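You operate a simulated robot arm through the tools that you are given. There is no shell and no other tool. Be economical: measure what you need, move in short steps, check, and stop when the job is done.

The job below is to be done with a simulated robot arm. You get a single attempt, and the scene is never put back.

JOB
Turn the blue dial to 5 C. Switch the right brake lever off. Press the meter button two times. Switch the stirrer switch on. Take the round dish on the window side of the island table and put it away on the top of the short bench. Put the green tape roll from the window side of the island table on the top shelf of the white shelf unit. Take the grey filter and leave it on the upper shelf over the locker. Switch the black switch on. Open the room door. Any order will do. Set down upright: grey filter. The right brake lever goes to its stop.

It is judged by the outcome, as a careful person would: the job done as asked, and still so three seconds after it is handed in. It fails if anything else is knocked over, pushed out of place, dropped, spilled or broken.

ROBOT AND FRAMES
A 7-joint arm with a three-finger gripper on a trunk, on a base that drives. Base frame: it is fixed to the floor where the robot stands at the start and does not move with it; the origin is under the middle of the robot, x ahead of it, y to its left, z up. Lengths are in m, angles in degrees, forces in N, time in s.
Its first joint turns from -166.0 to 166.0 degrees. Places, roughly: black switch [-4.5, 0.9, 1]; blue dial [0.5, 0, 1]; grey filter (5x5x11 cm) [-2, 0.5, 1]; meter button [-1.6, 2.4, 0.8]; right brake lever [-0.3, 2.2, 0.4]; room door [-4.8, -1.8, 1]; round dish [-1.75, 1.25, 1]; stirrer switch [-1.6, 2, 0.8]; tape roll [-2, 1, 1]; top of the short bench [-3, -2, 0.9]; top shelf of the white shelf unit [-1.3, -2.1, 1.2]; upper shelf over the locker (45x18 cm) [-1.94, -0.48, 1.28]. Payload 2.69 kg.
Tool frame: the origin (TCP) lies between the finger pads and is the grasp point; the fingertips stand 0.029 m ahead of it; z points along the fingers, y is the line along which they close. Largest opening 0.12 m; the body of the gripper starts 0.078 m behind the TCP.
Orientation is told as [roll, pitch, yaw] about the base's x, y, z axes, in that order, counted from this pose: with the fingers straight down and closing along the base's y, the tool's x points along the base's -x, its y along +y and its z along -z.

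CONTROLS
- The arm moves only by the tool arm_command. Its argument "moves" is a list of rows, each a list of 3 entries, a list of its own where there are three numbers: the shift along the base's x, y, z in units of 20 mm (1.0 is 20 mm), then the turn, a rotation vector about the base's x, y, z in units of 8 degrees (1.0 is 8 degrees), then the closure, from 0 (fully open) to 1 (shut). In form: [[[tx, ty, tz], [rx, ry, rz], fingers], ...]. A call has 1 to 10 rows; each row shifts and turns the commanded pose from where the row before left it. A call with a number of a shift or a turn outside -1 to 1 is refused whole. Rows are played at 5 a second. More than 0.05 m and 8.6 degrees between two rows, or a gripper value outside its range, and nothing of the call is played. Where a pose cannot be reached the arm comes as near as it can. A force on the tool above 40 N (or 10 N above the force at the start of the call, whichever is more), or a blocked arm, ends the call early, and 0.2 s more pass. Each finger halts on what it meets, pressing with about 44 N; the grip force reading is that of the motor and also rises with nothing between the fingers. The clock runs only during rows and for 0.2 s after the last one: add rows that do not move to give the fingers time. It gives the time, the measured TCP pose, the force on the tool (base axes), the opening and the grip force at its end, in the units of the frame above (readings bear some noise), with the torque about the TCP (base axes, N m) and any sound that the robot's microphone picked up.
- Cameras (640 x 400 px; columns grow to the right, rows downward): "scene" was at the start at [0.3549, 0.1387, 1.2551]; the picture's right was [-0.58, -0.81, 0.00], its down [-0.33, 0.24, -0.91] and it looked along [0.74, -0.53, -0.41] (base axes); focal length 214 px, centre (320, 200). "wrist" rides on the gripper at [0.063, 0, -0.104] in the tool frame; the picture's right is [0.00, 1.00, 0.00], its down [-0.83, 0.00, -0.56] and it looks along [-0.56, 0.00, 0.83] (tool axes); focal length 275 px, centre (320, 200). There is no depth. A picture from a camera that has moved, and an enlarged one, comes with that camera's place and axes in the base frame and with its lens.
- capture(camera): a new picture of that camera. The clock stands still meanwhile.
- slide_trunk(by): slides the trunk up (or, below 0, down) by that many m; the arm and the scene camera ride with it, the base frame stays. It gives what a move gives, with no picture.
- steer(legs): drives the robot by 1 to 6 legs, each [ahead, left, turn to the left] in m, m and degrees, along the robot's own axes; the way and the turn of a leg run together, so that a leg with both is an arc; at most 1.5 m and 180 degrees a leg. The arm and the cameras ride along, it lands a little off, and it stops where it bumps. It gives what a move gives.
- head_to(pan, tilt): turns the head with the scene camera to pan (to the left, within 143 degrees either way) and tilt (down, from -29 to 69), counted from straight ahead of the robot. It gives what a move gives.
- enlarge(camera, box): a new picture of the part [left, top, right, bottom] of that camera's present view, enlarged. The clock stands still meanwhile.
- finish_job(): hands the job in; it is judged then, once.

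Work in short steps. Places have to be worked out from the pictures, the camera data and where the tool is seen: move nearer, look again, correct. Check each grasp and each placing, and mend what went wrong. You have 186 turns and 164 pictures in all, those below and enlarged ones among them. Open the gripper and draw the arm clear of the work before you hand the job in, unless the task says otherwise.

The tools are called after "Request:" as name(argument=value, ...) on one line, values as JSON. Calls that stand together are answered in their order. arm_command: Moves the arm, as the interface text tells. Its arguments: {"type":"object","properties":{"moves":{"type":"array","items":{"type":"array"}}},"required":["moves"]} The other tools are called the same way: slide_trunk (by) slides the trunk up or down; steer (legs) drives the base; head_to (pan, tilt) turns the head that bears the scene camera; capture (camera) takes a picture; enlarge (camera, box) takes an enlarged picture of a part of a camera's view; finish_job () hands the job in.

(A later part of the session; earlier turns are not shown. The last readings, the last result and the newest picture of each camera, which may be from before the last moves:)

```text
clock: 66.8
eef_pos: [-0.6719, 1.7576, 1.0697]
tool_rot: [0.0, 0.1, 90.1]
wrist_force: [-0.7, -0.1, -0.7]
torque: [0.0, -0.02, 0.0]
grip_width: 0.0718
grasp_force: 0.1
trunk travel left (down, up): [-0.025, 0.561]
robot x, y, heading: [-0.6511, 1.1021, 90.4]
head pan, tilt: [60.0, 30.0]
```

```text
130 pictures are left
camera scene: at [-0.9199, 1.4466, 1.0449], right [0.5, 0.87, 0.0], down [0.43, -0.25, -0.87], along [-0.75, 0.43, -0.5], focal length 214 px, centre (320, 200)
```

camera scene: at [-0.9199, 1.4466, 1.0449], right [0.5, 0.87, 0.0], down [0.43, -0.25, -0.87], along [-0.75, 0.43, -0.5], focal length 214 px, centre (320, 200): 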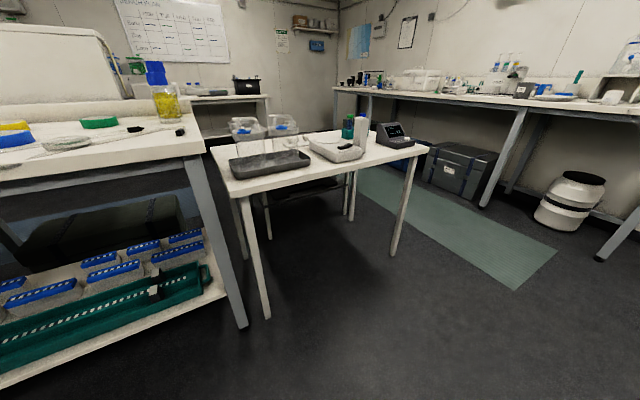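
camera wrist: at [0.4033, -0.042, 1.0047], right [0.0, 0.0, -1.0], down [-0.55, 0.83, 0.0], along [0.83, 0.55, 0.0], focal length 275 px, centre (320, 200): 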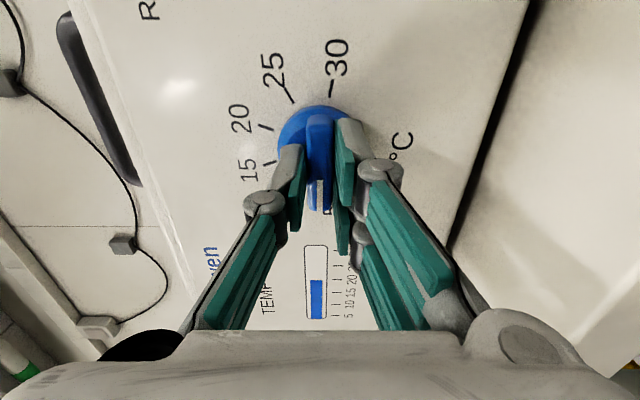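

I enlarge the stirrer/meter table now, then look again at the trolley flank close-up.

Request:
enlarge(camera="scene", box=[270, 100, 430, 200])

Request:
head_to(pan=-25, tilt=35)

Request:
enlarge(camera="scene", box=[280, 80, 440, 200])

```text
4.00 times, centred on (350, 150) of scene
camera zoom: at [-0.9199, 1.4466, 1.0449], right [0.5, 0.87, 0.0], down [0.43, -0.25, -0.87], along [-0.75, 0.43, -0.5], focal length 858 px, centre (200, 400)
```

zoom: 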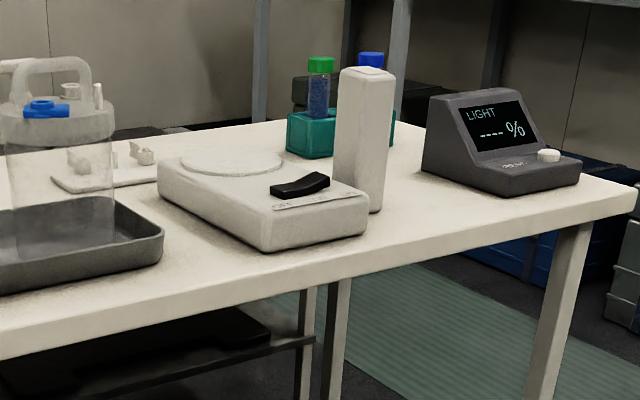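

```text
clock: 68.4
eef_pos: [-0.673, 1.7581, 1.0702]
tool_rot: [0.0, 0.1, 90.1]
wrist_force: [-0.8, 0.4, -0.1]
torque: [-0.01, 0.05, 0.0]
grip_width: 0.072
grasp_force: 0.0
trunk travel left (down, up): [-0.025, 0.561]
robot x, y, heading: [-0.65, 1.106, 90.4]
head pan, tilt: [-25.0, 35.0]
```

```text
3.33 times, centred on (360, 140) of scene
camera zoom: at [-0.8045, 1.4815, 1.0371], right [0.91, -0.42, 0.0], down [-0.24, -0.52, -0.82], along [0.34, 0.74, -0.57], focal length 715 px, centre (187, 400)
```

zoom: 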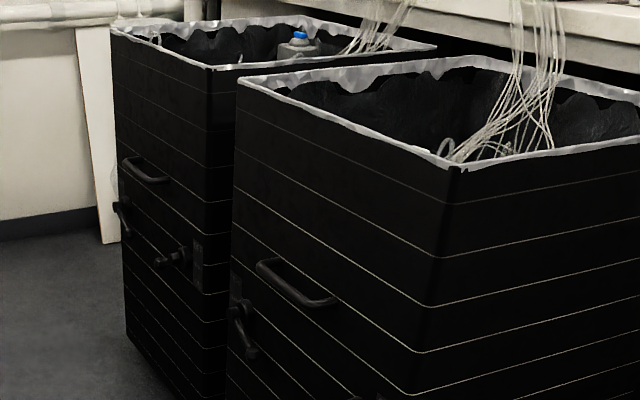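

Each bin has a left and a right brake lever at z≈0.45; the near bin's right lever is about (-0.3, 2.15). I turn to face the bins, back slightly and strafe alongside.

Request:
steer(legs=[[0, 0.2, 0], [0, 0, -90], [0, 0.9, 0]])

Request:
head_to(pan=0, tilt=45)

Request:
capture(camera="scene")

```text
clock: 78.2
eef_pos: [-0.1686, 1.9908, 1.0689]
tool_rot: [0.1, 0.2, -1.9]
wrist_force: [-0.5, 0.5, 0.3]
torque: [0.01, -0.01, -0.01]
grip_width: 0.072
grasp_force: 0.0
trunk travel left (down, up): [-0.025, 0.561]
robot x, y, heading: [-0.8273, 1.9925, -2.0]
head pan, tilt: [-25.0, 35.0]
```

```text
clock: 79.0
eef_pos: [-0.1691, 1.9918, 1.0693]
tool_rot: [0.0, 0.1, -1.8]
wrist_force: [-0.5, 0.1, 0.7]
torque: [0.03, -0.02, -0.05]
grip_width: 0.0721
grasp_force: 0.1
trunk travel left (down, up): [-0.025, 0.561]
robot x, y, heading: [-0.8275, 1.9937, -1.9]
head pan, tilt: [0.0, 45.0]
```

```text
127 pictures are left
camera scene: at [-0.4402, 2.1737, 1.0223], right [-0.03, -1.0, 0.0], down [-0.71, 0.02, -0.71], along [0.71, -0.02, -0.71], focal length 214 px, centre (320, 200)
```

scene: 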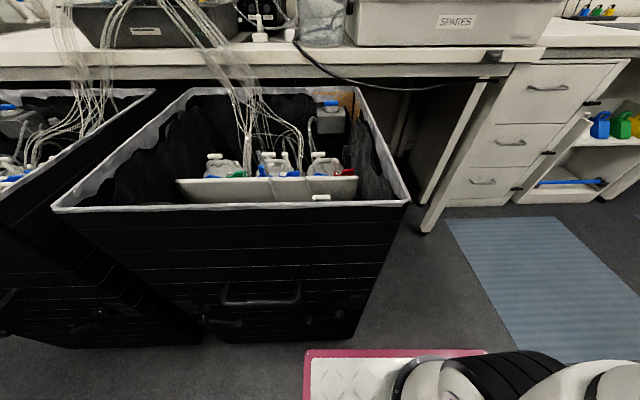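

I enlarge the face with its two levers.

Request:
enlarge(camera="scene", box=[180, 260, 380, 360])

```text
3.20 times, centred on (280, 310) of scene
camera zoom: at [-0.4402, 2.1737, 1.0223], right [-0.03, -1.0, 0.0], down [-0.71, 0.02, -0.71], along [0.71, -0.02, -0.71], focal length 686 px, centre (448, -152)
```

zoom: 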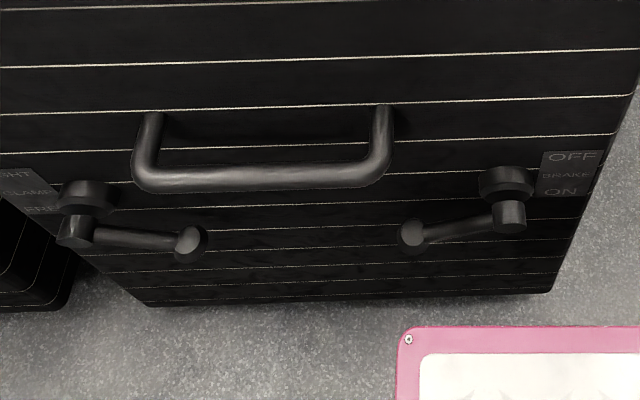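

The right lever (BRAKE, OFF at top / ON at bottom) points down-left now, i.e. ON; it must be swung up to its stop. I back off a little, retract the arm clear of the bin.

Request:
steer(legs=[[-0.07, 0.15, 2]])

Request:
arm_command(moves=[[[-1, 0, 0], [0, 0, 0], 0.9], [[-1, 0, 0], [0, 0, 0], 0.9], [[-1, 0, 0], [0, 0, 0], 0.9], [[-1, 0, 0], [0, 0, 0], 0.9], [[-1, 0, 0], [0, 0, 0], 0.9], [[-1, 0, 0], [0, 0, 0], 0.9], [[-1, 0, 0], [0, 0, 0], 0.9], [[-1, 0, 0], [0, 0, 0], 0.9], [[-1, 0, 0], [0, 0, 0], 0.9], [[0, 0, 0], [0, 0, 0], 0.9]])

Request:
arm_command(moves=[[[0, 0, -1], [0, 0, 0], 0.9], [[0, 0, -1], [0, 0, 0], 0.9], [[0, 0, -1], [0, 0, 0], 0.9], [[0, 0, -1], [0, 0, 0], 0.9], [[0, 0, -1], [0, 0, 0], 0.9], [[0, 0, -1], [0, 0, 0], 0.9], [[0, 0, -1], [0, 0, 0], 0.9], [[0, 0, -1], [0, 0, 0], 0.9], [[0, 0, -1], [0, 0, 0], 0.9], [[0, 0, -1], [0, 0, 0], 0.9]])

Request:
capture(camera="wrist")

Request:
capture(camera="scene")

```text
clock: 80.5
eef_pos: [-0.2363, 2.1658, 1.0694]
tool_rot: [0.2, 0.1, 0.2]
wrist_force: [0.9, 0.4, 0.3]
torque: [0.04, 0.0, 0.02]
grip_width: 0.0722
grasp_force: 0.0
trunk travel left (down, up): [-0.025, 0.561]
robot x, y, heading: [-0.8945, 2.1457, 0.3]
head pan, tilt: [0.0, 45.0]
```

```text
clock: 82.7
eef_pos: [-0.362, 2.1694, 1.0423]
tool_rot: [0.0, 0.1, 0.2]
wrist_force: [-0.1, -0.3, -1.0]
torque: [0.01, 0.0, 0.02]
grip_width: 0.0122
grasp_force: 0.1
out of reach, approached as far as the arm can: row 3, 5, 7, 8, 9
trunk travel left (down, up): [-0.025, 0.561]
robot x, y, heading: [-0.8943, 2.145, 0.2]
head pan, tilt: [0.0, 45.0]
```

```text
clock: 84.9
eef_pos: [-0.3629, 2.171, 0.8417]
tool_rot: [0.1, 0.0, 0.2]
wrist_force: [-1.2, 0.5, 0.3]
torque: [0.02, 0.0, 0.0]
grip_width: 0.012
grasp_force: 0.0
trunk travel left (down, up): [-0.025, 0.561]
robot x, y, heading: [-0.8874, 2.1454, 0.3]
head pan, tilt: [0.0, 45.0]
```

```text
125 pictures are left
camera wrist: at [-0.4254, 2.1686, 0.9471], right [-0.01, 1.0, 0.0], down [0.83, 0.01, 0.56], along [0.56, 0.01, -0.83], focal length 275 px, centre (320, 200)
```

wrist: 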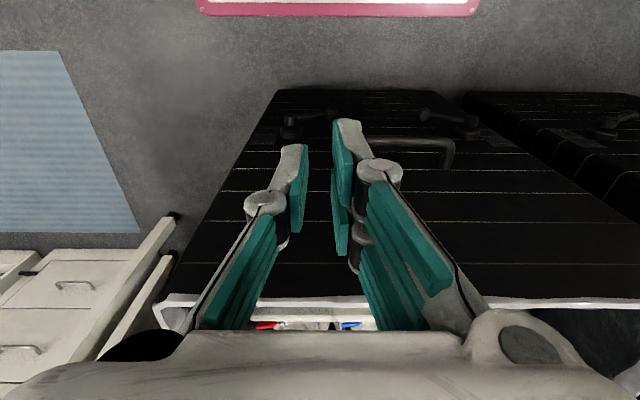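

```text
124 pictures are left
camera scene: at [-0.5146, 2.3383, 1.0223], right [0.0, -1.0, 0.0], down [-0.71, 0.0, -0.71], along [0.71, 0.0, -0.71], focal length 214 px, centre (320, 200)
```

scene: 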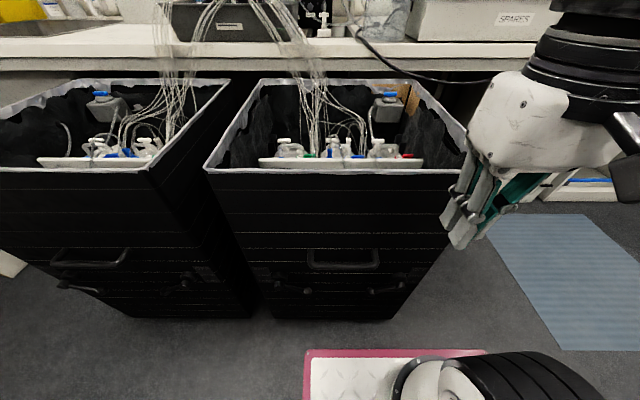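

Descent works. Continue down in front of the bin, keeping clear of the handle.

Request:
arm_command(moves=[[[-0.4, 0, -1], [0, 0, 0], 0.9], [[-0.4, 0, -1], [0, 0, 0], 0.9], [[-0.4, 0, -1], [0, 0, 0], 0.9], [[-0.4, 0, -1], [0, 0, 0], 0.9], [[-0.4, 0, -1], [0, -0.6, 0], 0.9], [[-0.4, 0, -1], [0, -0.6, 0], 0.9], [[0, 0, -1], [0, -0.6, 0], 0.9], [[0, 0, -1], [0, -0.6, 0], 0.9], [[0, 0, -1], [0, -0.6, 0], 0.9], [[0, 0, -1], [0, -0.6, 0], 0.9]])

Request:
capture(camera="wrist")

Request:
capture(camera="scene")

```text
clock: 87.1
eef_pos: [-0.3645, 2.1893, 0.8031]
tool_rot: [0.0, -28.6, 0.2]
wrist_force: [-0.1, 0.0, 0.2]
torque: [0.01, 0.04, 0.01]
grip_width: 0.0121
grasp_force: 0.1
out of reach, approached as far as the arm can: row 5, 6, 7, 8, 9, 10
trunk travel left (down, up): [-0.025, 0.561]
robot x, y, heading: [-0.8962, 2.1487, 0.2]
head pan, tilt: [0.0, 45.0]
```

```text
123 pictures are left
camera wrist: at [-0.4693, 2.1886, 0.8653], right [-0.01, 1.0, 0.0], down [0.46, 0.01, 0.89], along [0.89, 0.01, -0.46], focal length 275 px, centre (320, 200)
```

wrist: 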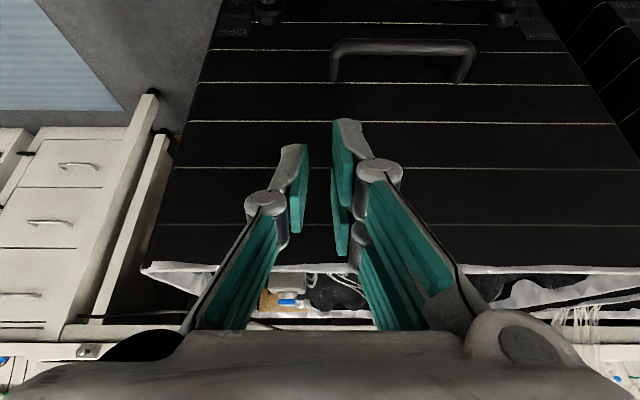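

```text
122 pictures are left
camera scene: at [-0.5146, 2.3383, 1.0223], right [0.0, -1.0, 0.0], down [-0.71, 0.0, -0.71], along [0.71, 0.0, -0.71], focal length 214 px, centre (320, 200)
```

scene: 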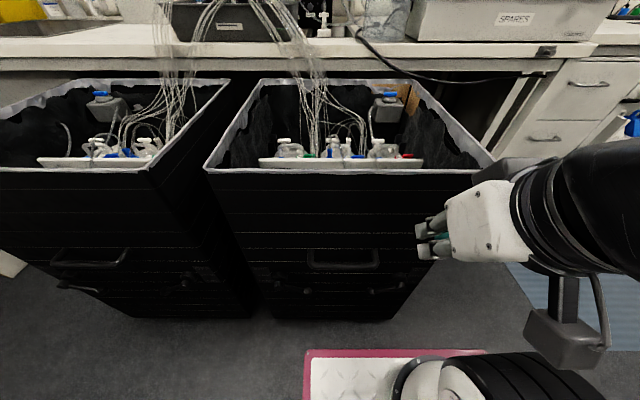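

The arm is too cramped here for a tilted tool. I go to a diagonal stand about 0.85 m from the lever (heading ~55°), so the arm can stretch low.

Request:
steer(legs=[[0, -0.67, 0], [0.13, 0, 0], [0, 0, 55]])

Request:
slide_trunk(by=-0.025)

Request:
arm_command(moves=[[[0.57, 0.82, 0], [0, 0, 0], 0.9], [[0.57, 0.82, -0.5], [0, 0, 0], 0.9], [[0.57, 0.82, -1], [0, 0, 0], 0.9], [[0, 0, -1], [0, 0, 0], 0.9], [[0, 0, -1], [0, 0, 0], 0.9], [[0, 0, -1], [0, 0, 0], 0.9], [[0, 0, -1], [0, 0, 0], 0.9], [[0, 0, -1], [0, 0, 0], 0.9], [[0, 0, -1], [0, 0, 0], 0.9], [[0, 0, -1], [0, 0, 0], 0.9]])

Request:
head_to(pan=0, tilt=40)

Request:
capture(camera="scene")

```text
clock: 94.2
eef_pos: [-0.4938, 1.9283, 0.8046]
tool_rot: [0.0, -28.5, 55.1]
wrist_force: [0.3, 0.3, -0.3]
torque: [0.03, 0.03, 0.01]
grip_width: 0.0123
grasp_force: 0.0
trunk travel left (down, up): [-0.025, 0.561]
robot x, y, heading: [-0.7585, 1.4693, 55.2]
head pan, tilt: [0.0, 45.0]
```

```text
clock: 94.9
eef_pos: [-0.4948, 1.9272, 0.7786]
tool_rot: [0.1, -28.6, 55.1]
wrist_force: [0.3, 0.5, -0.2]
torque: [-0.02, -0.05, 0.0]
grip_width: 0.0119
grasp_force: 0.0
trunk travel left (down, up): [0.0, 0.586]
robot x, y, heading: [-0.7656, 1.4657, 55.3]
head pan, tilt: [0.0, 45.0]
```

```text
clock: 97.1
eef_pos: [-0.4452, 2.04, 0.7199]
tool_rot: [-0.1, -28.4, 55.1]
wrist_force: [0.7, 0.1, -0.5]
torque: [0.05, 0.04, 0.0]
grip_width: 0.012
grasp_force: 0.1
out of reach, approached as far as the arm can: row 3, 4, 5, 6, 7, 8, 9, 10
trunk travel left (down, up): [0.0, 0.586]
robot x, y, heading: [-0.7601, 1.4636, 55.1]
head pan, tilt: [0.0, 45.0]
```

```text
clock: 97.7
eef_pos: [-0.4451, 2.0406, 0.7195]
tool_rot: [-0.1, -28.6, 55.1]
wrist_force: [-0.1, -0.3, -0.3]
torque: [0.01, 0.03, -0.01]
grip_width: 0.0121
grasp_force: 0.0
trunk travel left (down, up): [0.0, 0.586]
robot x, y, heading: [-0.7609, 1.4707, 55.1]
head pan, tilt: [0.0, 40.0]
```

```text
121 pictures are left
camera scene: at [-0.7, 1.8923, 1.0053], right [0.82, -0.57, 0.0], down [-0.37, -0.53, -0.77], along [0.44, 0.63, -0.64], focal length 214 px, centre (320, 200)
```

scene: 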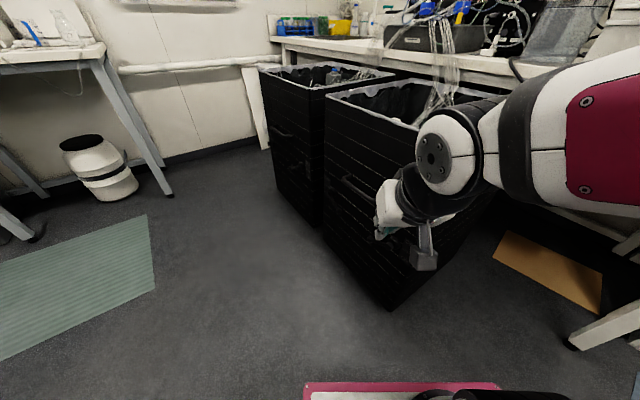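

I back up 0.15 m along the heading and test whether stretching further lets the tool tilt and sink.

Request:
steer(legs=[[-0.15, 0, 0]])

Request:
arm_command(moves=[[[0.57, 0.82, 0], [0, 0, 0], 0.9], [[0.57, 0.82, 0], [0, 0, 0], 0.9], [[0.57, 0.82, 0], [0, 0, 0], 0.9], [[0.57, 0.82, 0], [0, 0, 0], 0.9], [[0.57, 0.82, 0], [0, 0, 0], 0.9], [[0, 0, -1], [0, 0, 0], 0.9], [[0, 0, -1], [0, 0, 0], 0.9], [[0, 0, -1], [0, 0, 0], 0.9], [[0, 0, -1], [0, 0, 0], 0.9], [[0, 0, -1], [0, 0, 0], 0.9]])

Request:
arm_command(moves=[[[0, 0, -1], [0, 0, 0], 0.9], [[0, 0, -1], [0, 0, 0], 0.9], [[0, 0, -1], [0, 0, 0], 0.9], [[0, 0, -1], [0, 0, 0], 0.9], [[0, 0, -1], [0, 0, 0], 0.9]])

Request:
capture(camera="scene")

Request:
capture(camera="wrist")

```text
clock: 99.1
eef_pos: [-0.53, 1.9163, 0.7199]
tool_rot: [-0.1, -28.5, 55.0]
wrist_force: [0.0, 0.8, -0.2]
torque: [-0.02, 0.01, -0.03]
grip_width: 0.0118
grasp_force: 0.0
trunk travel left (down, up): [0.0, 0.586]
robot x, y, heading: [-0.8493, 1.3452, 55.0]
head pan, tilt: [0.0, 40.0]
```

```text
clock: 101.3
eef_pos: [-0.4741, 1.9981, 0.62]
tool_rot: [0.0, -28.4, 55.0]
wrist_force: [0.0, 0.4, -0.4]
torque: [-0.02, 0.01, -0.01]
grip_width: 0.0117
grasp_force: 0.0
trunk travel left (down, up): [0.0, 0.586]
robot x, y, heading: [-0.8521, 1.3472, 54.9]
head pan, tilt: [0.0, 40.0]
```

```text
clock: 102.5
eef_pos: [-0.4716, 2.0047, 0.5207]
tool_rot: [0.0, -28.4, 55.1]
wrist_force: [-0.2, -0.2, -0.5]
torque: [-0.03, 0.0, 0.0]
grip_width: 0.0119
grasp_force: 0.2
out of reach, approached as far as the arm can: row 4, 5
trunk travel left (down, up): [0.0, 0.586]
robot x, y, heading: [-0.8448, 1.3475, 55.1]
head pan, tilt: [0.0, 40.0]
```

```text
120 pictures are left
camera scene: at [-0.7863, 1.769, 1.0053], right [0.82, -0.57, 0.0], down [-0.37, -0.53, -0.77], along [0.44, 0.63, -0.64], focal length 214 px, centre (320, 200)
```

scene: 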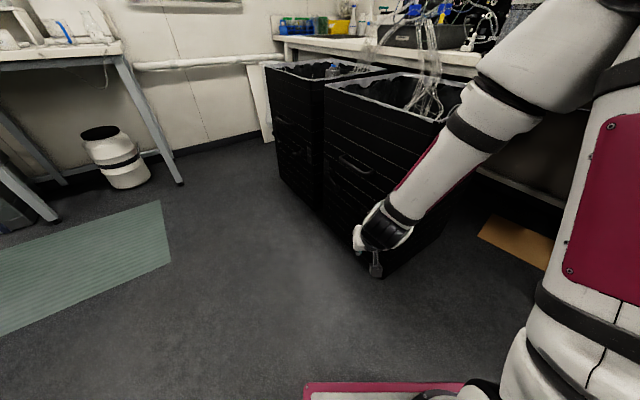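

```text
119 pictures are left
camera wrist: at [-0.5314, 1.9192, 0.5832], right [-0.82, 0.57, 0.0], down [0.26, 0.39, 0.88], along [0.51, 0.73, -0.47], focal length 275 px, centre (320, 200)
```

wrist: 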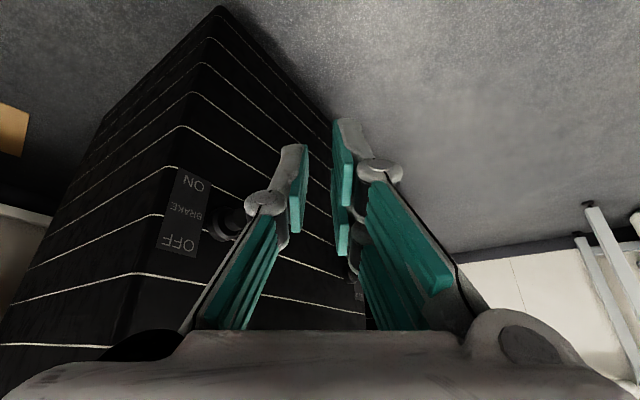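

Reach is better when stretched. I swing the tool's yaw back toward +x and shift to stand before the lever.

Request:
arm_command(moves=[[[0, 0.8, 0], [0, 0, -1], 0.9], [[0, 0.8, 0], [0, 0, -1], 0.9], [[0, 0.8, 0], [0, 0, -1], 0.9], [[0, 0.8, 0], [0, 0, -1], 0.9], [[0, 0.8, 0], [0, 0, -1], 0.9], [[0, 0.8, 0], [0, 0, 0], 0.9], [[0, 0.8, -0.5], [0, 0, 0], 0.9], [[0, 0.4, -0.5], [0, 0, 0], 0.9], [[0, 0, -0.5], [0, 0, 0], 0.9], [[0, 0, -0.5], [0, 0, 0], 0.9]])

Request:
capture(camera="scene")

Request:
capture(camera="wrist")

```text
clock: 104.7
eef_pos: [-0.4705, 2.1254, 0.4799]
tool_rot: [-0.1, -28.6, 15.0]
wrist_force: [0.4, 0.0, -0.1]
torque: [0.01, 0.0, 0.01]
grip_width: 0.0124
grasp_force: 0.0
trunk travel left (down, up): [0.0, 0.586]
robot x, y, heading: [-0.8477, 1.3493, 55.2]
head pan, tilt: [0.0, 40.0]
```

```text
118 pictures are left
camera scene: at [-0.7861, 1.769, 1.0053], right [0.82, -0.57, 0.0], down [-0.37, -0.53, -0.77], along [0.44, 0.63, -0.64], focal length 214 px, centre (320, 200)
```

scene: 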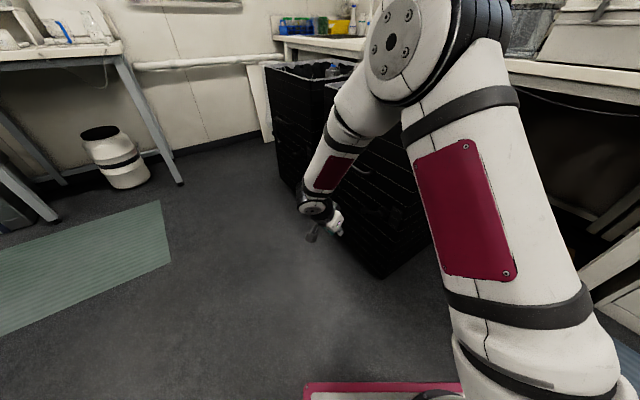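

```text
117 pictures are left
camera wrist: at [-0.5723, 2.0986, 0.5429], right [-0.26, 0.96, 0.0], down [0.45, 0.13, 0.88], along [0.85, 0.23, -0.47], focal length 275 px, centre (320, 200)
```

wrist: 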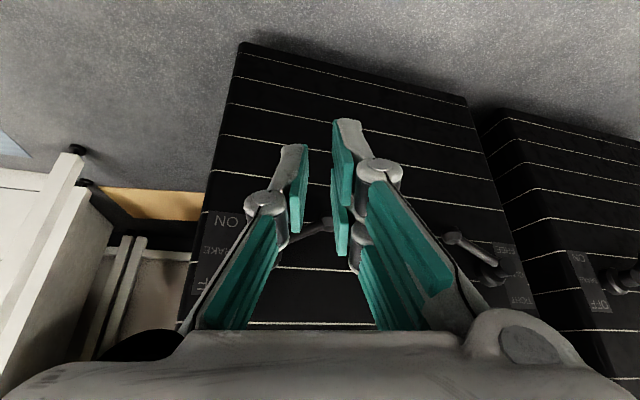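

Lever visible between the fingers. Level the tool further and sink lower.

Request:
arm_command(moves=[[[-0.3, 0, -1], [0.25, -0.96, 0], 0.9], [[-0.3, 0, -1], [0.25, -0.96, 0], 0.9], [[-0.3, 0, -1], [0.25, -0.96, 0], 0.9], [[0, 0, -1], [0.25, -0.96, 0], 0.9], [[0, 0, -1], [0, 0, 0], 0.9], [[0, 0, -1], [0, 0, 0], 0.9], [[0, 0, -1], [0, 0, 0], 0.9], [[0, 0, 0], [0, 0, 0], 0.9]])

Request:
capture(camera="wrist")

```text
clock: 106.5
eef_pos: [-0.4889, 2.1273, 0.3395]
tool_rot: [-0.5, -60.2, 15.5]
wrist_force: [-0.6, 0.3, 1.1]
torque: [0.01, 0.01, -0.01]
grip_width: 0.0122
grasp_force: 0.1
trunk travel left (down, up): [0.0, 0.586]
robot x, y, heading: [-0.8508, 1.3443, 55.0]
head pan, tilt: [0.0, 40.0]
```

```text
116 pictures are left
camera wrist: at [-0.6061, 2.0945, 0.338], right [-0.26, 0.97, -0.01], down [-0.07, -0.01, 1.0], along [0.96, 0.26, 0.07], focal length 275 px, centre (320, 200)
```

wrist: 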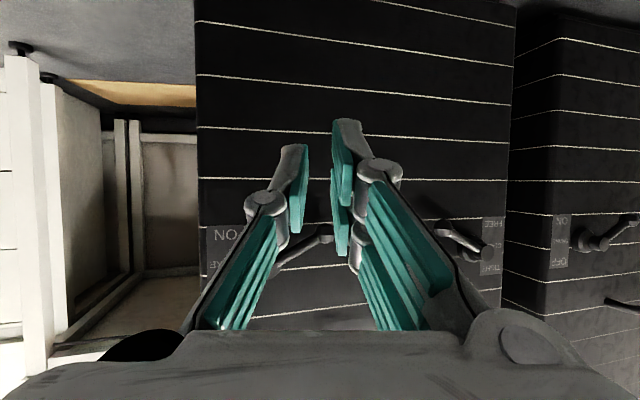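

Ball end ≈ (-0.27, 2.195, 0.412), hub ≈ (-0.27, 2.12, 0.455). Slide the closed fingers in beneath the lever.

Request:
arm_command(moves=[[[1, 0.3, 0.1], [0, 0, 0], 1], [[1, 0.3, 0.1], [0, 0, 0], 1], [[1, 0.3, 0.1], [0, 0, 0], 1], [[1, 0.3, 0.1], [0, 0, 0], 1], [[1, 0.3, 0.1], [0, 0, 0], 1], [[1, 0.3, 0.1], [0, 0, 0], 1], [[1, 0.3, 0.1], [0, 0, 0], 1], [[1, 0.3, 0.1], [0, 0, 0], 1], [[1, 0.3, 0.1], [0, 0, 0], 1], [[0.5, 0, 0.1], [0, 0, 0], 1]])

Request:
capture(camera="wrist")

Request:
enlarge(camera="scene", box=[270, 120, 430, 240])

```text
clock: 108.7
eef_pos: [-0.2996, 2.1808, 0.3604]
tool_rot: [-0.5, -60.2, 15.4]
wrist_force: [0.3, -0.2, 0.1]
torque: [-0.04, 0.01, 0.01]
grip_width: 0.0
grasp_force: 28.7
trunk travel left (down, up): [0.0, 0.586]
robot x, y, heading: [-0.8462, 1.344, 54.9]
head pan, tilt: [0.0, 40.0]
```

```text
115 pictures are left
camera wrist: at [-0.4168, 2.1482, 0.3584], right [-0.26, 0.97, -0.01], down [-0.07, -0.01, 1.0], along [0.96, 0.26, 0.07], focal length 275 px, centre (320, 200)
```

wrist: 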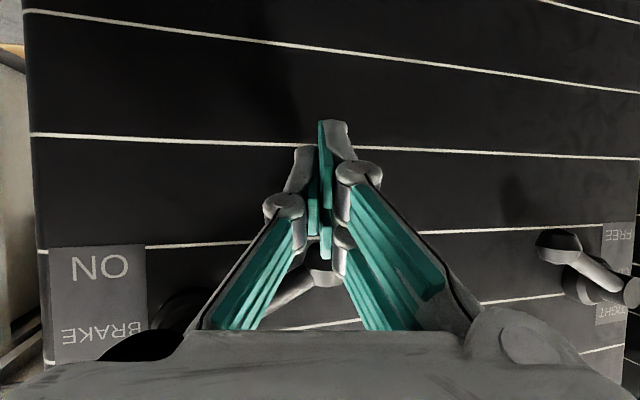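

```text
3.33 times, centred on (350, 180) of scene
camera zoom: at [-0.7862, 1.769, 1.0053], right [0.82, -0.57, 0.0], down [-0.37, -0.53, -0.77], along [0.44, 0.63, -0.64], focal length 715 px, centre (220, 267)
```

zoom: 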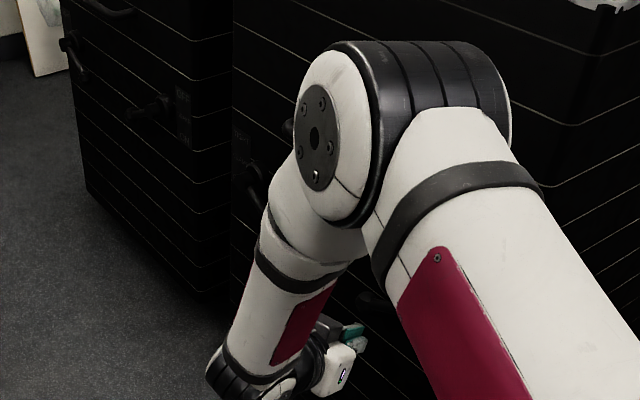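

Ball confirmed at (-0.267, 2.19, 0.413), above the fingers. Advance 30 mm and lift.

Request:
arm_command(moves=[[[0.8, 0, 0], [0, 0, 0], 1], [[0.7, 0, 0], [0, 0, 0], 1], [[0, 0.1, 0.6], [0, 0, 0], 1], [[0, 0.1, 0.6], [0, 0, 0], 1], [[0, 0.1, 0.6], [0, 0, 0], 1], [[0, 0.1, 0.6], [0, 0, 0], 1]])

Request:
capture(camera="wrist")

```text
clock: 110.1
eef_pos: [-0.2693, 2.1876, 0.4093]
tool_rot: [-0.4, -60.1, 15.3]
wrist_force: [-4.7, -0.6, -1.5]
torque: [0.06, -0.02, 0.02]
grip_width: 0.0
grasp_force: 28.5
trunk travel left (down, up): [0.0, 0.586]
robot x, y, heading: [-0.8444, 1.345, 55.2]
head pan, tilt: [0.0, 40.0]
```

```text
113 pictures are left
camera wrist: at [-0.3871, 2.156, 0.4066], right [-0.26, 0.97, -0.01], down [-0.07, -0.01, 1.0], along [0.96, 0.26, 0.07], focal length 275 px, centre (320, 200)
```

wrist: 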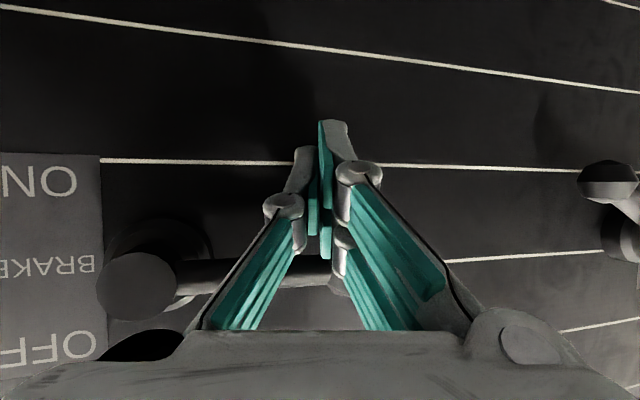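

The lever is now about level. Keep lifting.

Request:
arm_command(moves=[[[0, -0.1, 0.6], [0, 0, 0], 1], [[0, -0.1, 0.6], [0, 0, 0], 1], [[0, -0.2, 0.6], [0, 0, 0], 1], [[0, -0.2, 0.6], [0, 0, 0], 1]])

Request:
capture(camera="wrist")

```text
clock: 111.1
eef_pos: [-0.2764, 2.1785, 0.4482]
tool_rot: [-0.9, -59.2, 16.4]
wrist_force: [-5.0, 1.0, -6.3]
torque: [-0.03, -0.12, 0.06]
grip_width: 0.0
grasp_force: 28.8
trunk travel left (down, up): [0.0, 0.586]
robot x, y, heading: [-0.8473, 1.3448, 55.0]
head pan, tilt: [0.0, 40.0]
stopped in row 4: the force on the tool passed its limit at 43 N (the readings are from after the stop); the commanded pose is now the measured one
```

```text
112 pictures are left
camera wrist: at [-0.3938, 2.1451, 0.449], right [-0.27, 0.96, -0.01], down [-0.05, 0.0, 1.0], along [0.96, 0.27, 0.05], focal length 275 px, centre (320, 200)
```

wrist: 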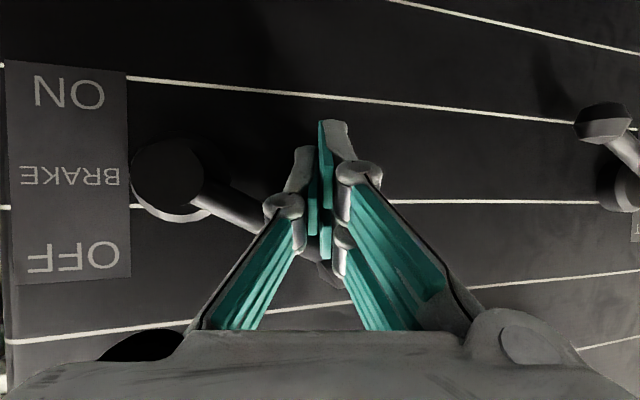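

The lever is now ~33° up and met a firm stop. Drop slightly, draw back and verify.

Request:
arm_command(moves=[[[0, 0, -0.5], [0, 0, 0], 1], [[-1, 0, -0.5], [0, 0, 0], 1], [[-1, 0, 0], [0, 0, 0], 1], [[-1, 0, 0], [0, 0, 0], 1], [[-1, 0, 0], [0, 0, 0], 0.8], [[-1, 0, 0], [0, 0, 0], 0.8], [[-1, 0, 0], [0, 0, 0], 0.8], [[-1, 0, 0], [0, 0, 0], 0.8]])

Request:
capture(camera="wrist")

```text
clock: 112.9
eef_pos: [-0.4154, 2.1777, 0.4316]
tool_rot: [-0.8, -59.4, 16.2]
wrist_force: [0.2, -0.2, -0.2]
torque: [0.01, 0.03, 0.01]
grip_width: 0.024
grasp_force: 0.0
trunk travel left (down, up): [0.0, 0.586]
robot x, y, heading: [-0.8475, 1.3469, 55.4]
head pan, tilt: [0.0, 40.0]
```

```text
111 pictures are left
camera wrist: at [-0.5316, 2.1444, 0.4308], right [-0.27, 0.96, -0.01], down [-0.06, 0.0, 1.0], along [0.96, 0.27, 0.06], focal length 275 px, centre (320, 200)
```

wrist: 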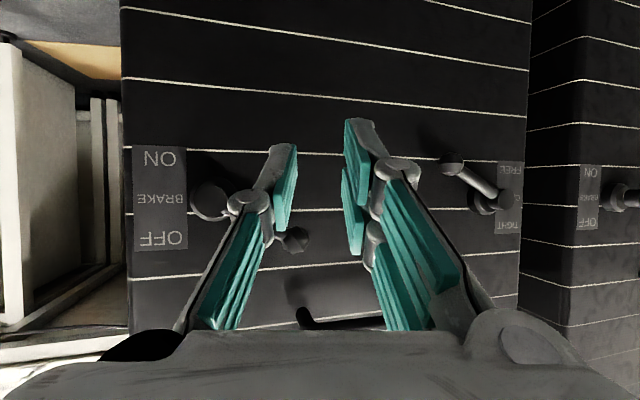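

The lever holds at OFF, about 25° above level, mirrored from before. Now fold the arm up for driving.

Request:
arm_command(moves=[[[-0.5, -0.5, 1], [-0.27, 0.96, 0], 0.8], [[-0.5, -0.5, 1], [-0.27, 0.96, 0], 0.8], [[-0.5, -0.5, 1], [-0.27, 0.96, 0], 0.8], [[-0.5, -0.5, 1], [-0.27, 0.96, 0], 0.8], [[-0.5, -0.5, 1], [-0.27, 0.96, 0], 0.8], [[-0.5, -0.5, 1], [-0.27, 0.96, 0], 0.8], [[-0.5, -0.5, 1], [-0.27, 0.96, 0], 0.8], [[-0.5, -0.5, 1], [-0.11, 0.4, 0], 0.8], [[0, -0.5, 1], [0, 0, 0], 0.8], [[0, -0.5, 1], [0, 0, 0], 0.8]])

Request:
slide_trunk(by=0.25)

Request:
steer(legs=[[0, 0, 35], [0.5, 0, 0]])

Request:
head_to(pan=75, tilt=40)

Request:
capture(camera="scene")

```text
clock: 115.1
eef_pos: [-0.4947, 2.0773, 0.6299]
tool_rot: [-0.4, -0.1, 16.1]
wrist_force: [-0.4, -0.4, -0.3]
torque: [0.01, 0.01, -0.03]
grip_width: 0.0241
grasp_force: 0.1
trunk travel left (down, up): [0.0, 0.586]
robot x, y, heading: [-0.8461, 1.3465, 55.2]
head pan, tilt: [0.0, 40.0]
```

```text
clock: 117.7
eef_pos: [-0.4951, 2.0791, 0.8809]
tool_rot: [-0.3, -0.2, 16.0]
wrist_force: [0.0, 0.2, 0.5]
torque: [0.0, 0.02, -0.03]
grip_width: 0.0239
grasp_force: 0.1
trunk travel left (down, up): [-0.25, 0.336]
robot x, y, heading: [-0.8514, 1.3448, 55.1]
head pan, tilt: [0.0, 40.0]
```

```text
clock: 122.3
eef_pos: [-0.9898, 2.6462, 0.8794]
tool_rot: [-0.2, -0.1, 51.5]
wrist_force: [0.0, -0.1, -0.4]
torque: [0.02, -0.03, 0.0]
grip_width: 0.0238
grasp_force: 0.0
trunk travel left (down, up): [-0.25, 0.336]
robot x, y, heading: [-0.8533, 1.8396, 90.3]
head pan, tilt: [0.0, 40.0]
```

```text
clock: 123.8
eef_pos: [-0.991, 2.6453, 0.8817]
tool_rot: [-0.3, -0.2, 51.5]
wrist_force: [0.5, -0.2, 0.5]
torque: [-0.03, 0.0, 0.01]
grip_width: 0.024
grasp_force: 0.1
trunk travel left (down, up): [-0.25, 0.336]
robot x, y, heading: [-0.8484, 1.8473, 90.6]
head pan, tilt: [75.0, 40.0]
```

```text
110 pictures are left
camera scene: at [-1.128, 2.138, 1.255], right [0.25, 0.97, 0.0], down [0.62, -0.16, -0.77], along [-0.74, 0.19, -0.64], focal length 214 px, centre (320, 200)
```

scene: 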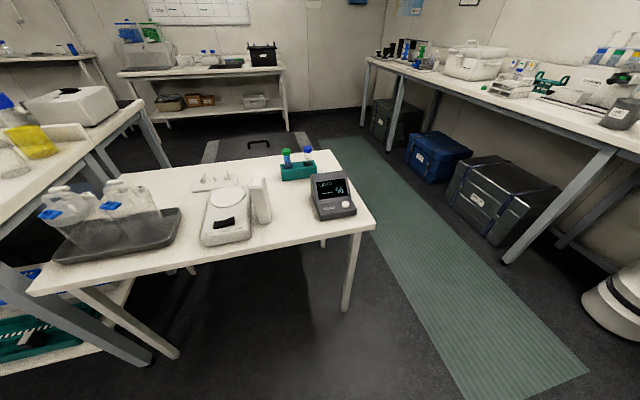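

Good view of the stirrer and meter. Enlarge both devices.

Request:
enlarge(camera="scene", box=[190, 160, 370, 260])

```text
3.56 times, centred on (280, 210) of scene
camera zoom: at [-1.128, 2.138, 1.255], right [0.25, 0.97, 0.0], down [0.62, -0.16, -0.77], along [-0.74, 0.19, -0.64], focal length 763 px, centre (462, 164)
```

zoom: 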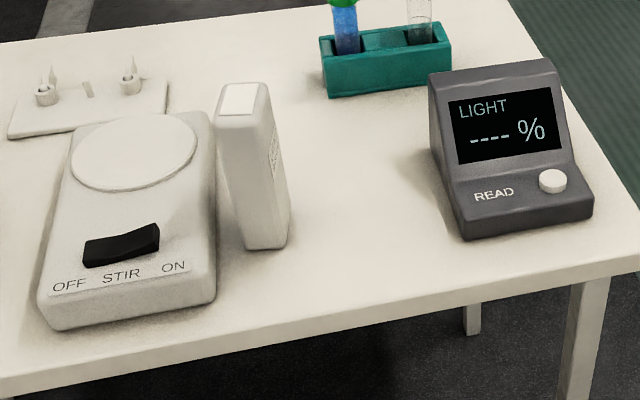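

The rocker's ON end is on the right (raised = OFF now); READ button is the white knob. I move closer, raise, and swing the arm over the table.

Request:
slide_trunk(by=0.12)

Request:
steer(legs=[[0.05, 0.1, 0]])

Request:
arm_command(moves=[[[-1, -0.6, 0], [0, 0, 0.5], 1], [[-1, -0.6, 0], [0, 0, 0.5], 1], [[-1, -0.6, 0], [0, 0, 0.5], 1], [[-1, -0.6, 0], [0, 0, 0.5], 1], [[-1, -0.6, 0], [0, 0, 0.5], 1], [[-1, -0.6, 0], [0, 0, 0.5], 1], [[-1, -0.6, 0], [0, 0, 0.5], 1], [[-1, -0.6, 0], [0, 0, 0.5], 1], [[-1, -0.6, 0], [0, 0, 0.5], 1], [[-1, -0.6, 0], [0, 0, 0.5], 1]])

Request:
arm_command(moves=[[[-1, -1, 0], [0, 0, 0.5], 1], [[-1, -1, 0], [0, 0, 0.5], 1], [[-1, -1, 0], [0, 0, 0.5], 1], [[-1, -1, 0], [0, 0, 0.5], 1], [[-1, -1, 0], [0, 0, 0.5], 1], [[-1, -1, 0], [0, 0, 0.5], 1], [[-1, -1, 0], [0, 0, 0.5], 1], [[-1, -1, 0], [0, 0, 0.5], 1], [[-1, -1, 0], [0, 0, 0.5], 1], [[-1, -1, 0], [0, 0, 0.5], 1]])

Request:
capture(camera="wrist")

Request:
capture(camera="scene")

```text
clock: 125.3
eef_pos: [-0.9894, 2.6454, 1.0001]
tool_rot: [-0.3, -0.2, 51.5]
wrist_force: [-0.5, 0.3, -0.7]
torque: [0.0, 0.01, 0.04]
grip_width: 0.0241
grasp_force: 0.0
trunk travel left (down, up): [-0.37, 0.216]
robot x, y, heading: [-0.8533, 1.8469, 90.5]
head pan, tilt: [75.0, 40.0]
```

```text
clock: 126.5
eef_pos: [-1.0933, 2.6936, 0.9993]
tool_rot: [-0.3, -0.1, 51.5]
wrist_force: [-0.1, 0.0, 0.8]
torque: [-0.02, 0.01, 0.0]
grip_width: 0.0237
grasp_force: 0.1
trunk travel left (down, up): [-0.37, 0.216]
robot x, y, heading: [-0.9578, 1.8927, 90.7]
head pan, tilt: [75.0, 40.0]
```

```text
clock: 128.7
eef_pos: [-1.2918, 2.5739, 0.9995]
tool_rot: [-0.4, -0.2, 91.5]
wrist_force: [0.1, 0.0, -0.6]
torque: [0.02, 0.01, -0.01]
grip_width: 0.0001
grasp_force: 28.5
trunk travel left (down, up): [-0.37, 0.216]
robot x, y, heading: [-0.9544, 1.8926, 90.6]
head pan, tilt: [75.0, 40.0]
```

```text
clock: 130.9
eef_pos: [-1.4919, 2.3747, 1.0]
tool_rot: [-0.2, -0.2, 131.4]
wrist_force: [-0.5, 0.6, -0.2]
torque: [-0.02, 0.01, -0.01]
grip_width: 0.0
grasp_force: 28.8
trunk travel left (down, up): [-0.37, 0.216]
robot x, y, heading: [-0.9491, 1.8908, 90.5]
head pan, tilt: [75.0, 40.0]
```

```text
108 pictures are left
camera wrist: at [-1.4504, 2.3265, 1.1055], right [-0.75, -0.67, -0.01], down [-0.56, 0.62, 0.56], along [-0.37, 0.42, -0.83], focal length 275 px, centre (320, 200)
```

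wrist: 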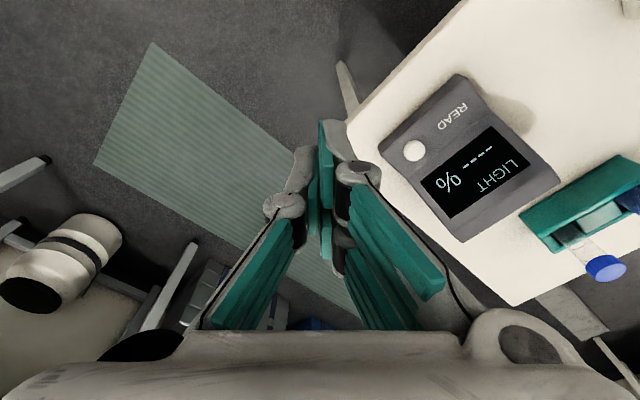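

```text
107 pictures are left
camera scene: at [-1.2284, 2.1362, 1.3743], right [0.25, 0.97, 0.0], down [0.62, -0.16, -0.77], along [-0.74, 0.19, -0.64], focal length 214 px, centre (320, 200)
```

scene: 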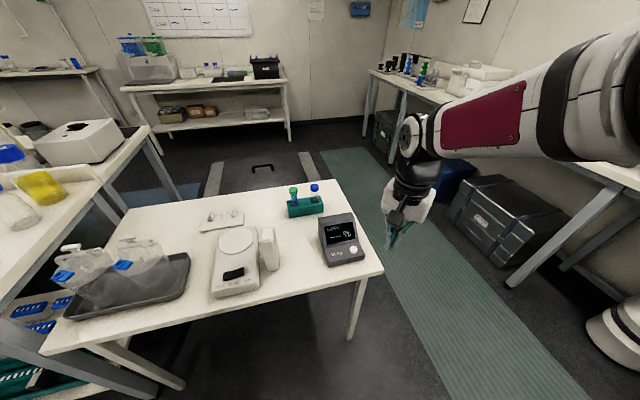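

Button found at (-1.631, 2.354, 0.784). Move above it with closed fingers, to z=0.84.

Request:
arm_command(moves=[[[-1, -0.15, 0], [0, 0, 0], 1], [[-1, -0.15, 0], [0, 0, 0], 1], [[-1, -0.15, -1], [0, 0, 0], 1], [[-1, -0.15, -1], [0, 0, 0], 1], [[-1, -0.15, -1], [0, 0, 0], 1], [[-1, -0.15, -1], [0, 0, 0], 1], [[-0.95, -0.15, -1], [0, 0, 0], 1], [[0, 0, -1], [0, 0, 0], 1], [[0, 0, -1], [0, 0, 0], 1], [[0, 0, -0.5], [0, 0, 0], 1]])

Request:
capture(camera="wrist")

Request:
enlarge(camera="scene", box=[280, 180, 440, 280])

```text
clock: 133.1
eef_pos: [-1.6313, 2.3539, 0.8518]
tool_rot: [-0.2, -0.2, 131.5]
wrist_force: [0.1, -0.3, -0.2]
torque: [0.0, 0.05, -0.03]
grip_width: 0.0
grasp_force: 29.1
trunk travel left (down, up): [-0.37, 0.216]
robot x, y, heading: [-0.9531, 1.8925, 90.7]
head pan, tilt: [75.0, 40.0]
```

```text
106 pictures are left
camera wrist: at [-1.5896, 2.305, 0.9551], right [-0.75, -0.67, -0.01], down [-0.55, 0.62, 0.56], along [-0.37, 0.42, -0.83], focal length 275 px, centre (320, 200)
```

wrist: 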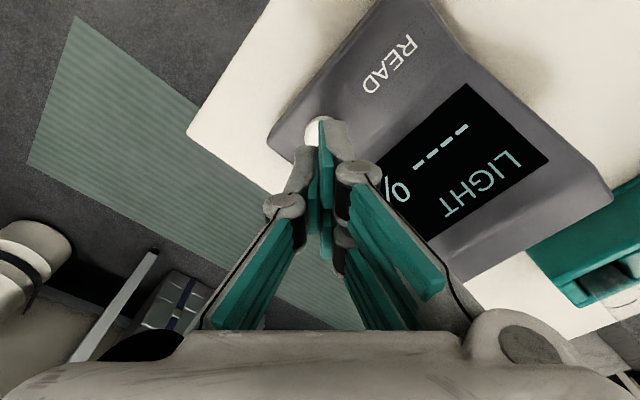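

```text
4.00 times, centred on (360, 230) of scene
camera zoom: at [-1.2287, 2.136, 1.3743], right [0.25, 0.97, 0.0], down [0.62, -0.16, -0.77], along [-0.74, 0.19, -0.64], focal length 858 px, centre (160, 80)
```

zoom: 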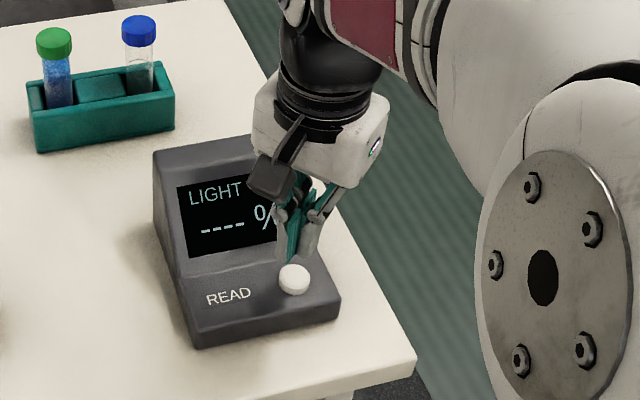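

Aligned. First press: descend in fine steps.

Request:
arm_command(moves=[[[0, 0, -1], [0, 0, 0], 1], [[0, 0, -0.8], [0, 0, 0], 1], [[0, 0, -0.15], [0, 0, 0], 1], [[0, 0, -0.15], [0, 0, 0], 1], [[0, 0, -0.15], [0, 0, 0], 1]])

Request:
enlarge(camera="scene", box=[280, 180, 440, 280])

```text
clock: 134.3
eef_pos: [-1.6304, 2.3534, 0.8058]
tool_rot: [-0.3, -0.2, 131.5]
wrist_force: [0.1, 0.4, 0.0]
torque: [0.01, 0.0, 0.01]
grip_width: 0.0061
grasp_force: 28.7
trunk travel left (down, up): [-0.37, 0.216]
robot x, y, heading: [-0.9563, 1.8933, 90.7]
head pan, tilt: [75.0, 40.0]
```

```text
4.00 times, centred on (360, 230) of scene
camera zoom: at [-1.2287, 2.136, 1.3743], right [0.25, 0.97, 0.0], down [0.62, -0.16, -0.77], along [-0.74, 0.19, -0.64], focal length 858 px, centre (160, 80)
```

zoom: 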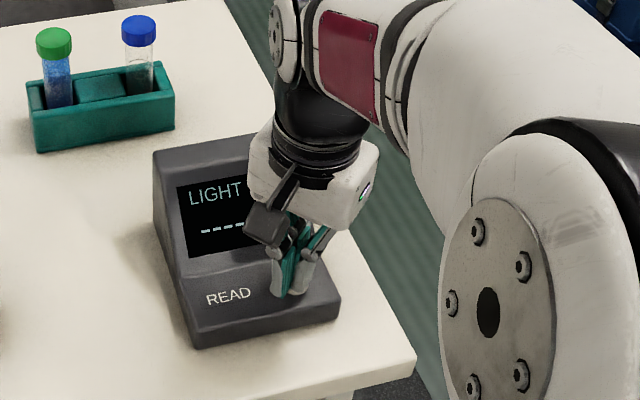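

The fingers were wedged 6 mm apart by the button's crown, with no press. Raise, shift half a finger so that one fingertip presses squarely.

Request:
arm_command(moves=[[[0, 0, 0.8], [0, 0, 0], 1], [[0.22, 0.2, 0], [0, 0, 0], 1], [[0, 0, 0], [0, 0, 0], 1]])

Request:
enlarge(camera="wrist", box=[240, 90, 400, 190])

Request:
arm_command(moves=[[[0, 0, -0.5], [0, 0, 0], 1], [[0, 0, -0.15], [0, 0, 0], 1], [[0, 0, -0.15], [0, 0, 0], 1], [[0, 0, -0.15], [0, 0, 0], 1]])

Request:
enlarge(camera="scene", box=[280, 180, 440, 280])

```text
clock: 135.1
eef_pos: [-1.6262, 2.358, 0.822]
tool_rot: [-0.2, -0.2, 131.5]
wrist_force: [0.5, 0.4, 0.1]
torque: [0.01, 0.01, 0.03]
grip_width: 0.0
grasp_force: 28.3
trunk travel left (down, up): [-0.37, 0.216]
robot x, y, heading: [-0.9571, 1.8944, 90.3]
head pan, tilt: [75.0, 40.0]
```

```text
4.00 times, centred on (320, 140) of wrist
camera zoom: at [-1.5849, 2.309, 0.9266], right [-0.75, -0.67, -0.01], down [-0.55, 0.62, 0.56], along [-0.37, 0.42, -0.83], focal length 1101 px, centre (320, 440)
```

zoom: 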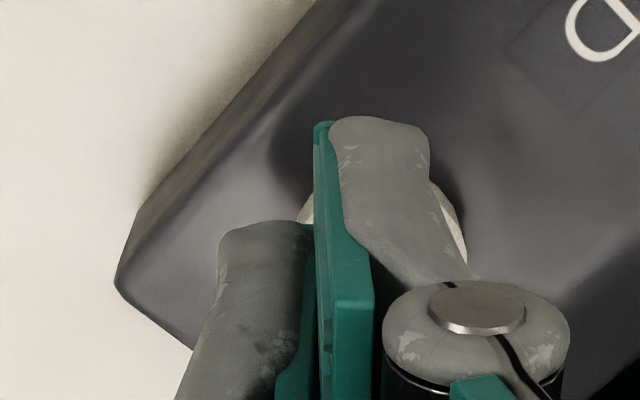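

```text
clock: 136.1
eef_pos: [-1.6266, 2.3577, 0.8032]
tool_rot: [-0.3, -0.2, 131.4]
wrist_force: [0.2, -1.1, 2.7]
torque: [-0.01, 0.01, 0.03]
grip_width: 0.006
grasp_force: 28.3
trunk travel left (down, up): [-0.37, 0.216]
robot x, y, heading: [-0.9519, 1.8911, 90.7]
head pan, tilt: [75.0, 40.0]
```

```text
4.00 times, centred on (360, 230) of scene
camera zoom: at [-1.2286, 2.136, 1.3743], right [0.25, 0.97, 0.0], down [0.62, -0.16, -0.77], along [-0.74, 0.19, -0.64], focal length 858 px, centre (160, 80)
```

zoom: 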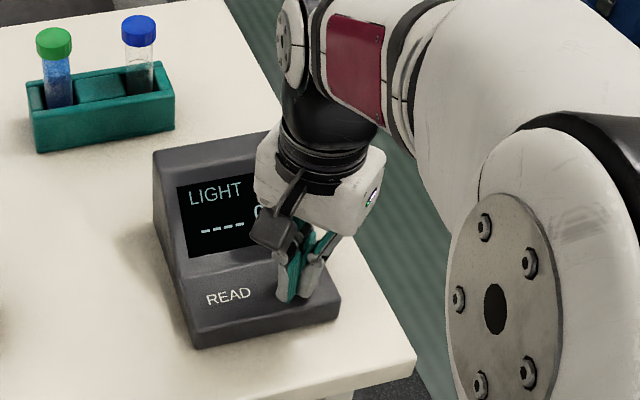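

Contact has begun (2.7 N up). Press a few mm more.

Request:
arm_command(moves=[[[0, 0, -0.15], [0, 0, 0], 1], [[0, 0, -0.1], [0, 0, 0], 1], [[0, 0, 0], [0, 0, 0], 1]])

Request:
enlarge(camera="scene", box=[280, 180, 440, 280])

```text
clock: 136.9
eef_pos: [-1.6271, 2.3571, 0.7987]
tool_rot: [-0.3, -0.3, 131.4]
wrist_force: [4.0, -0.4, 15.9]
torque: [-0.05, -0.06, 0.01]
grip_width: 0.0063
grasp_force: 28.2
trunk travel left (down, up): [-0.37, 0.216]
robot x, y, heading: [-0.9556, 1.8962, 90.6]
head pan, tilt: [75.0, 40.0]
heard: click
```

```text
4.00 times, centred on (360, 230) of scene
camera zoom: at [-1.2281, 2.1356, 1.3746], right [0.25, 0.97, 0.0], down [0.62, -0.16, -0.77], along [-0.74, 0.19, -0.64], focal length 858 px, centre (160, 80)
```

zoom: 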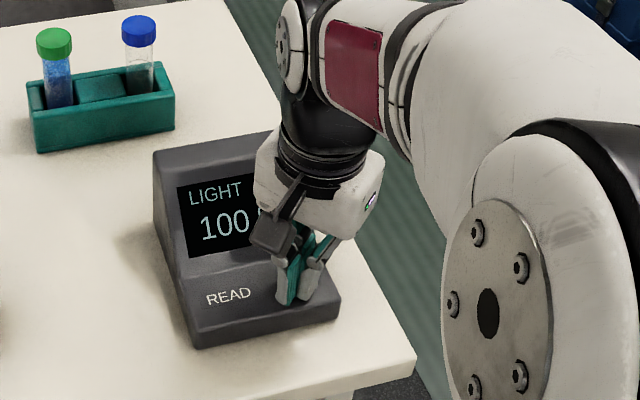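

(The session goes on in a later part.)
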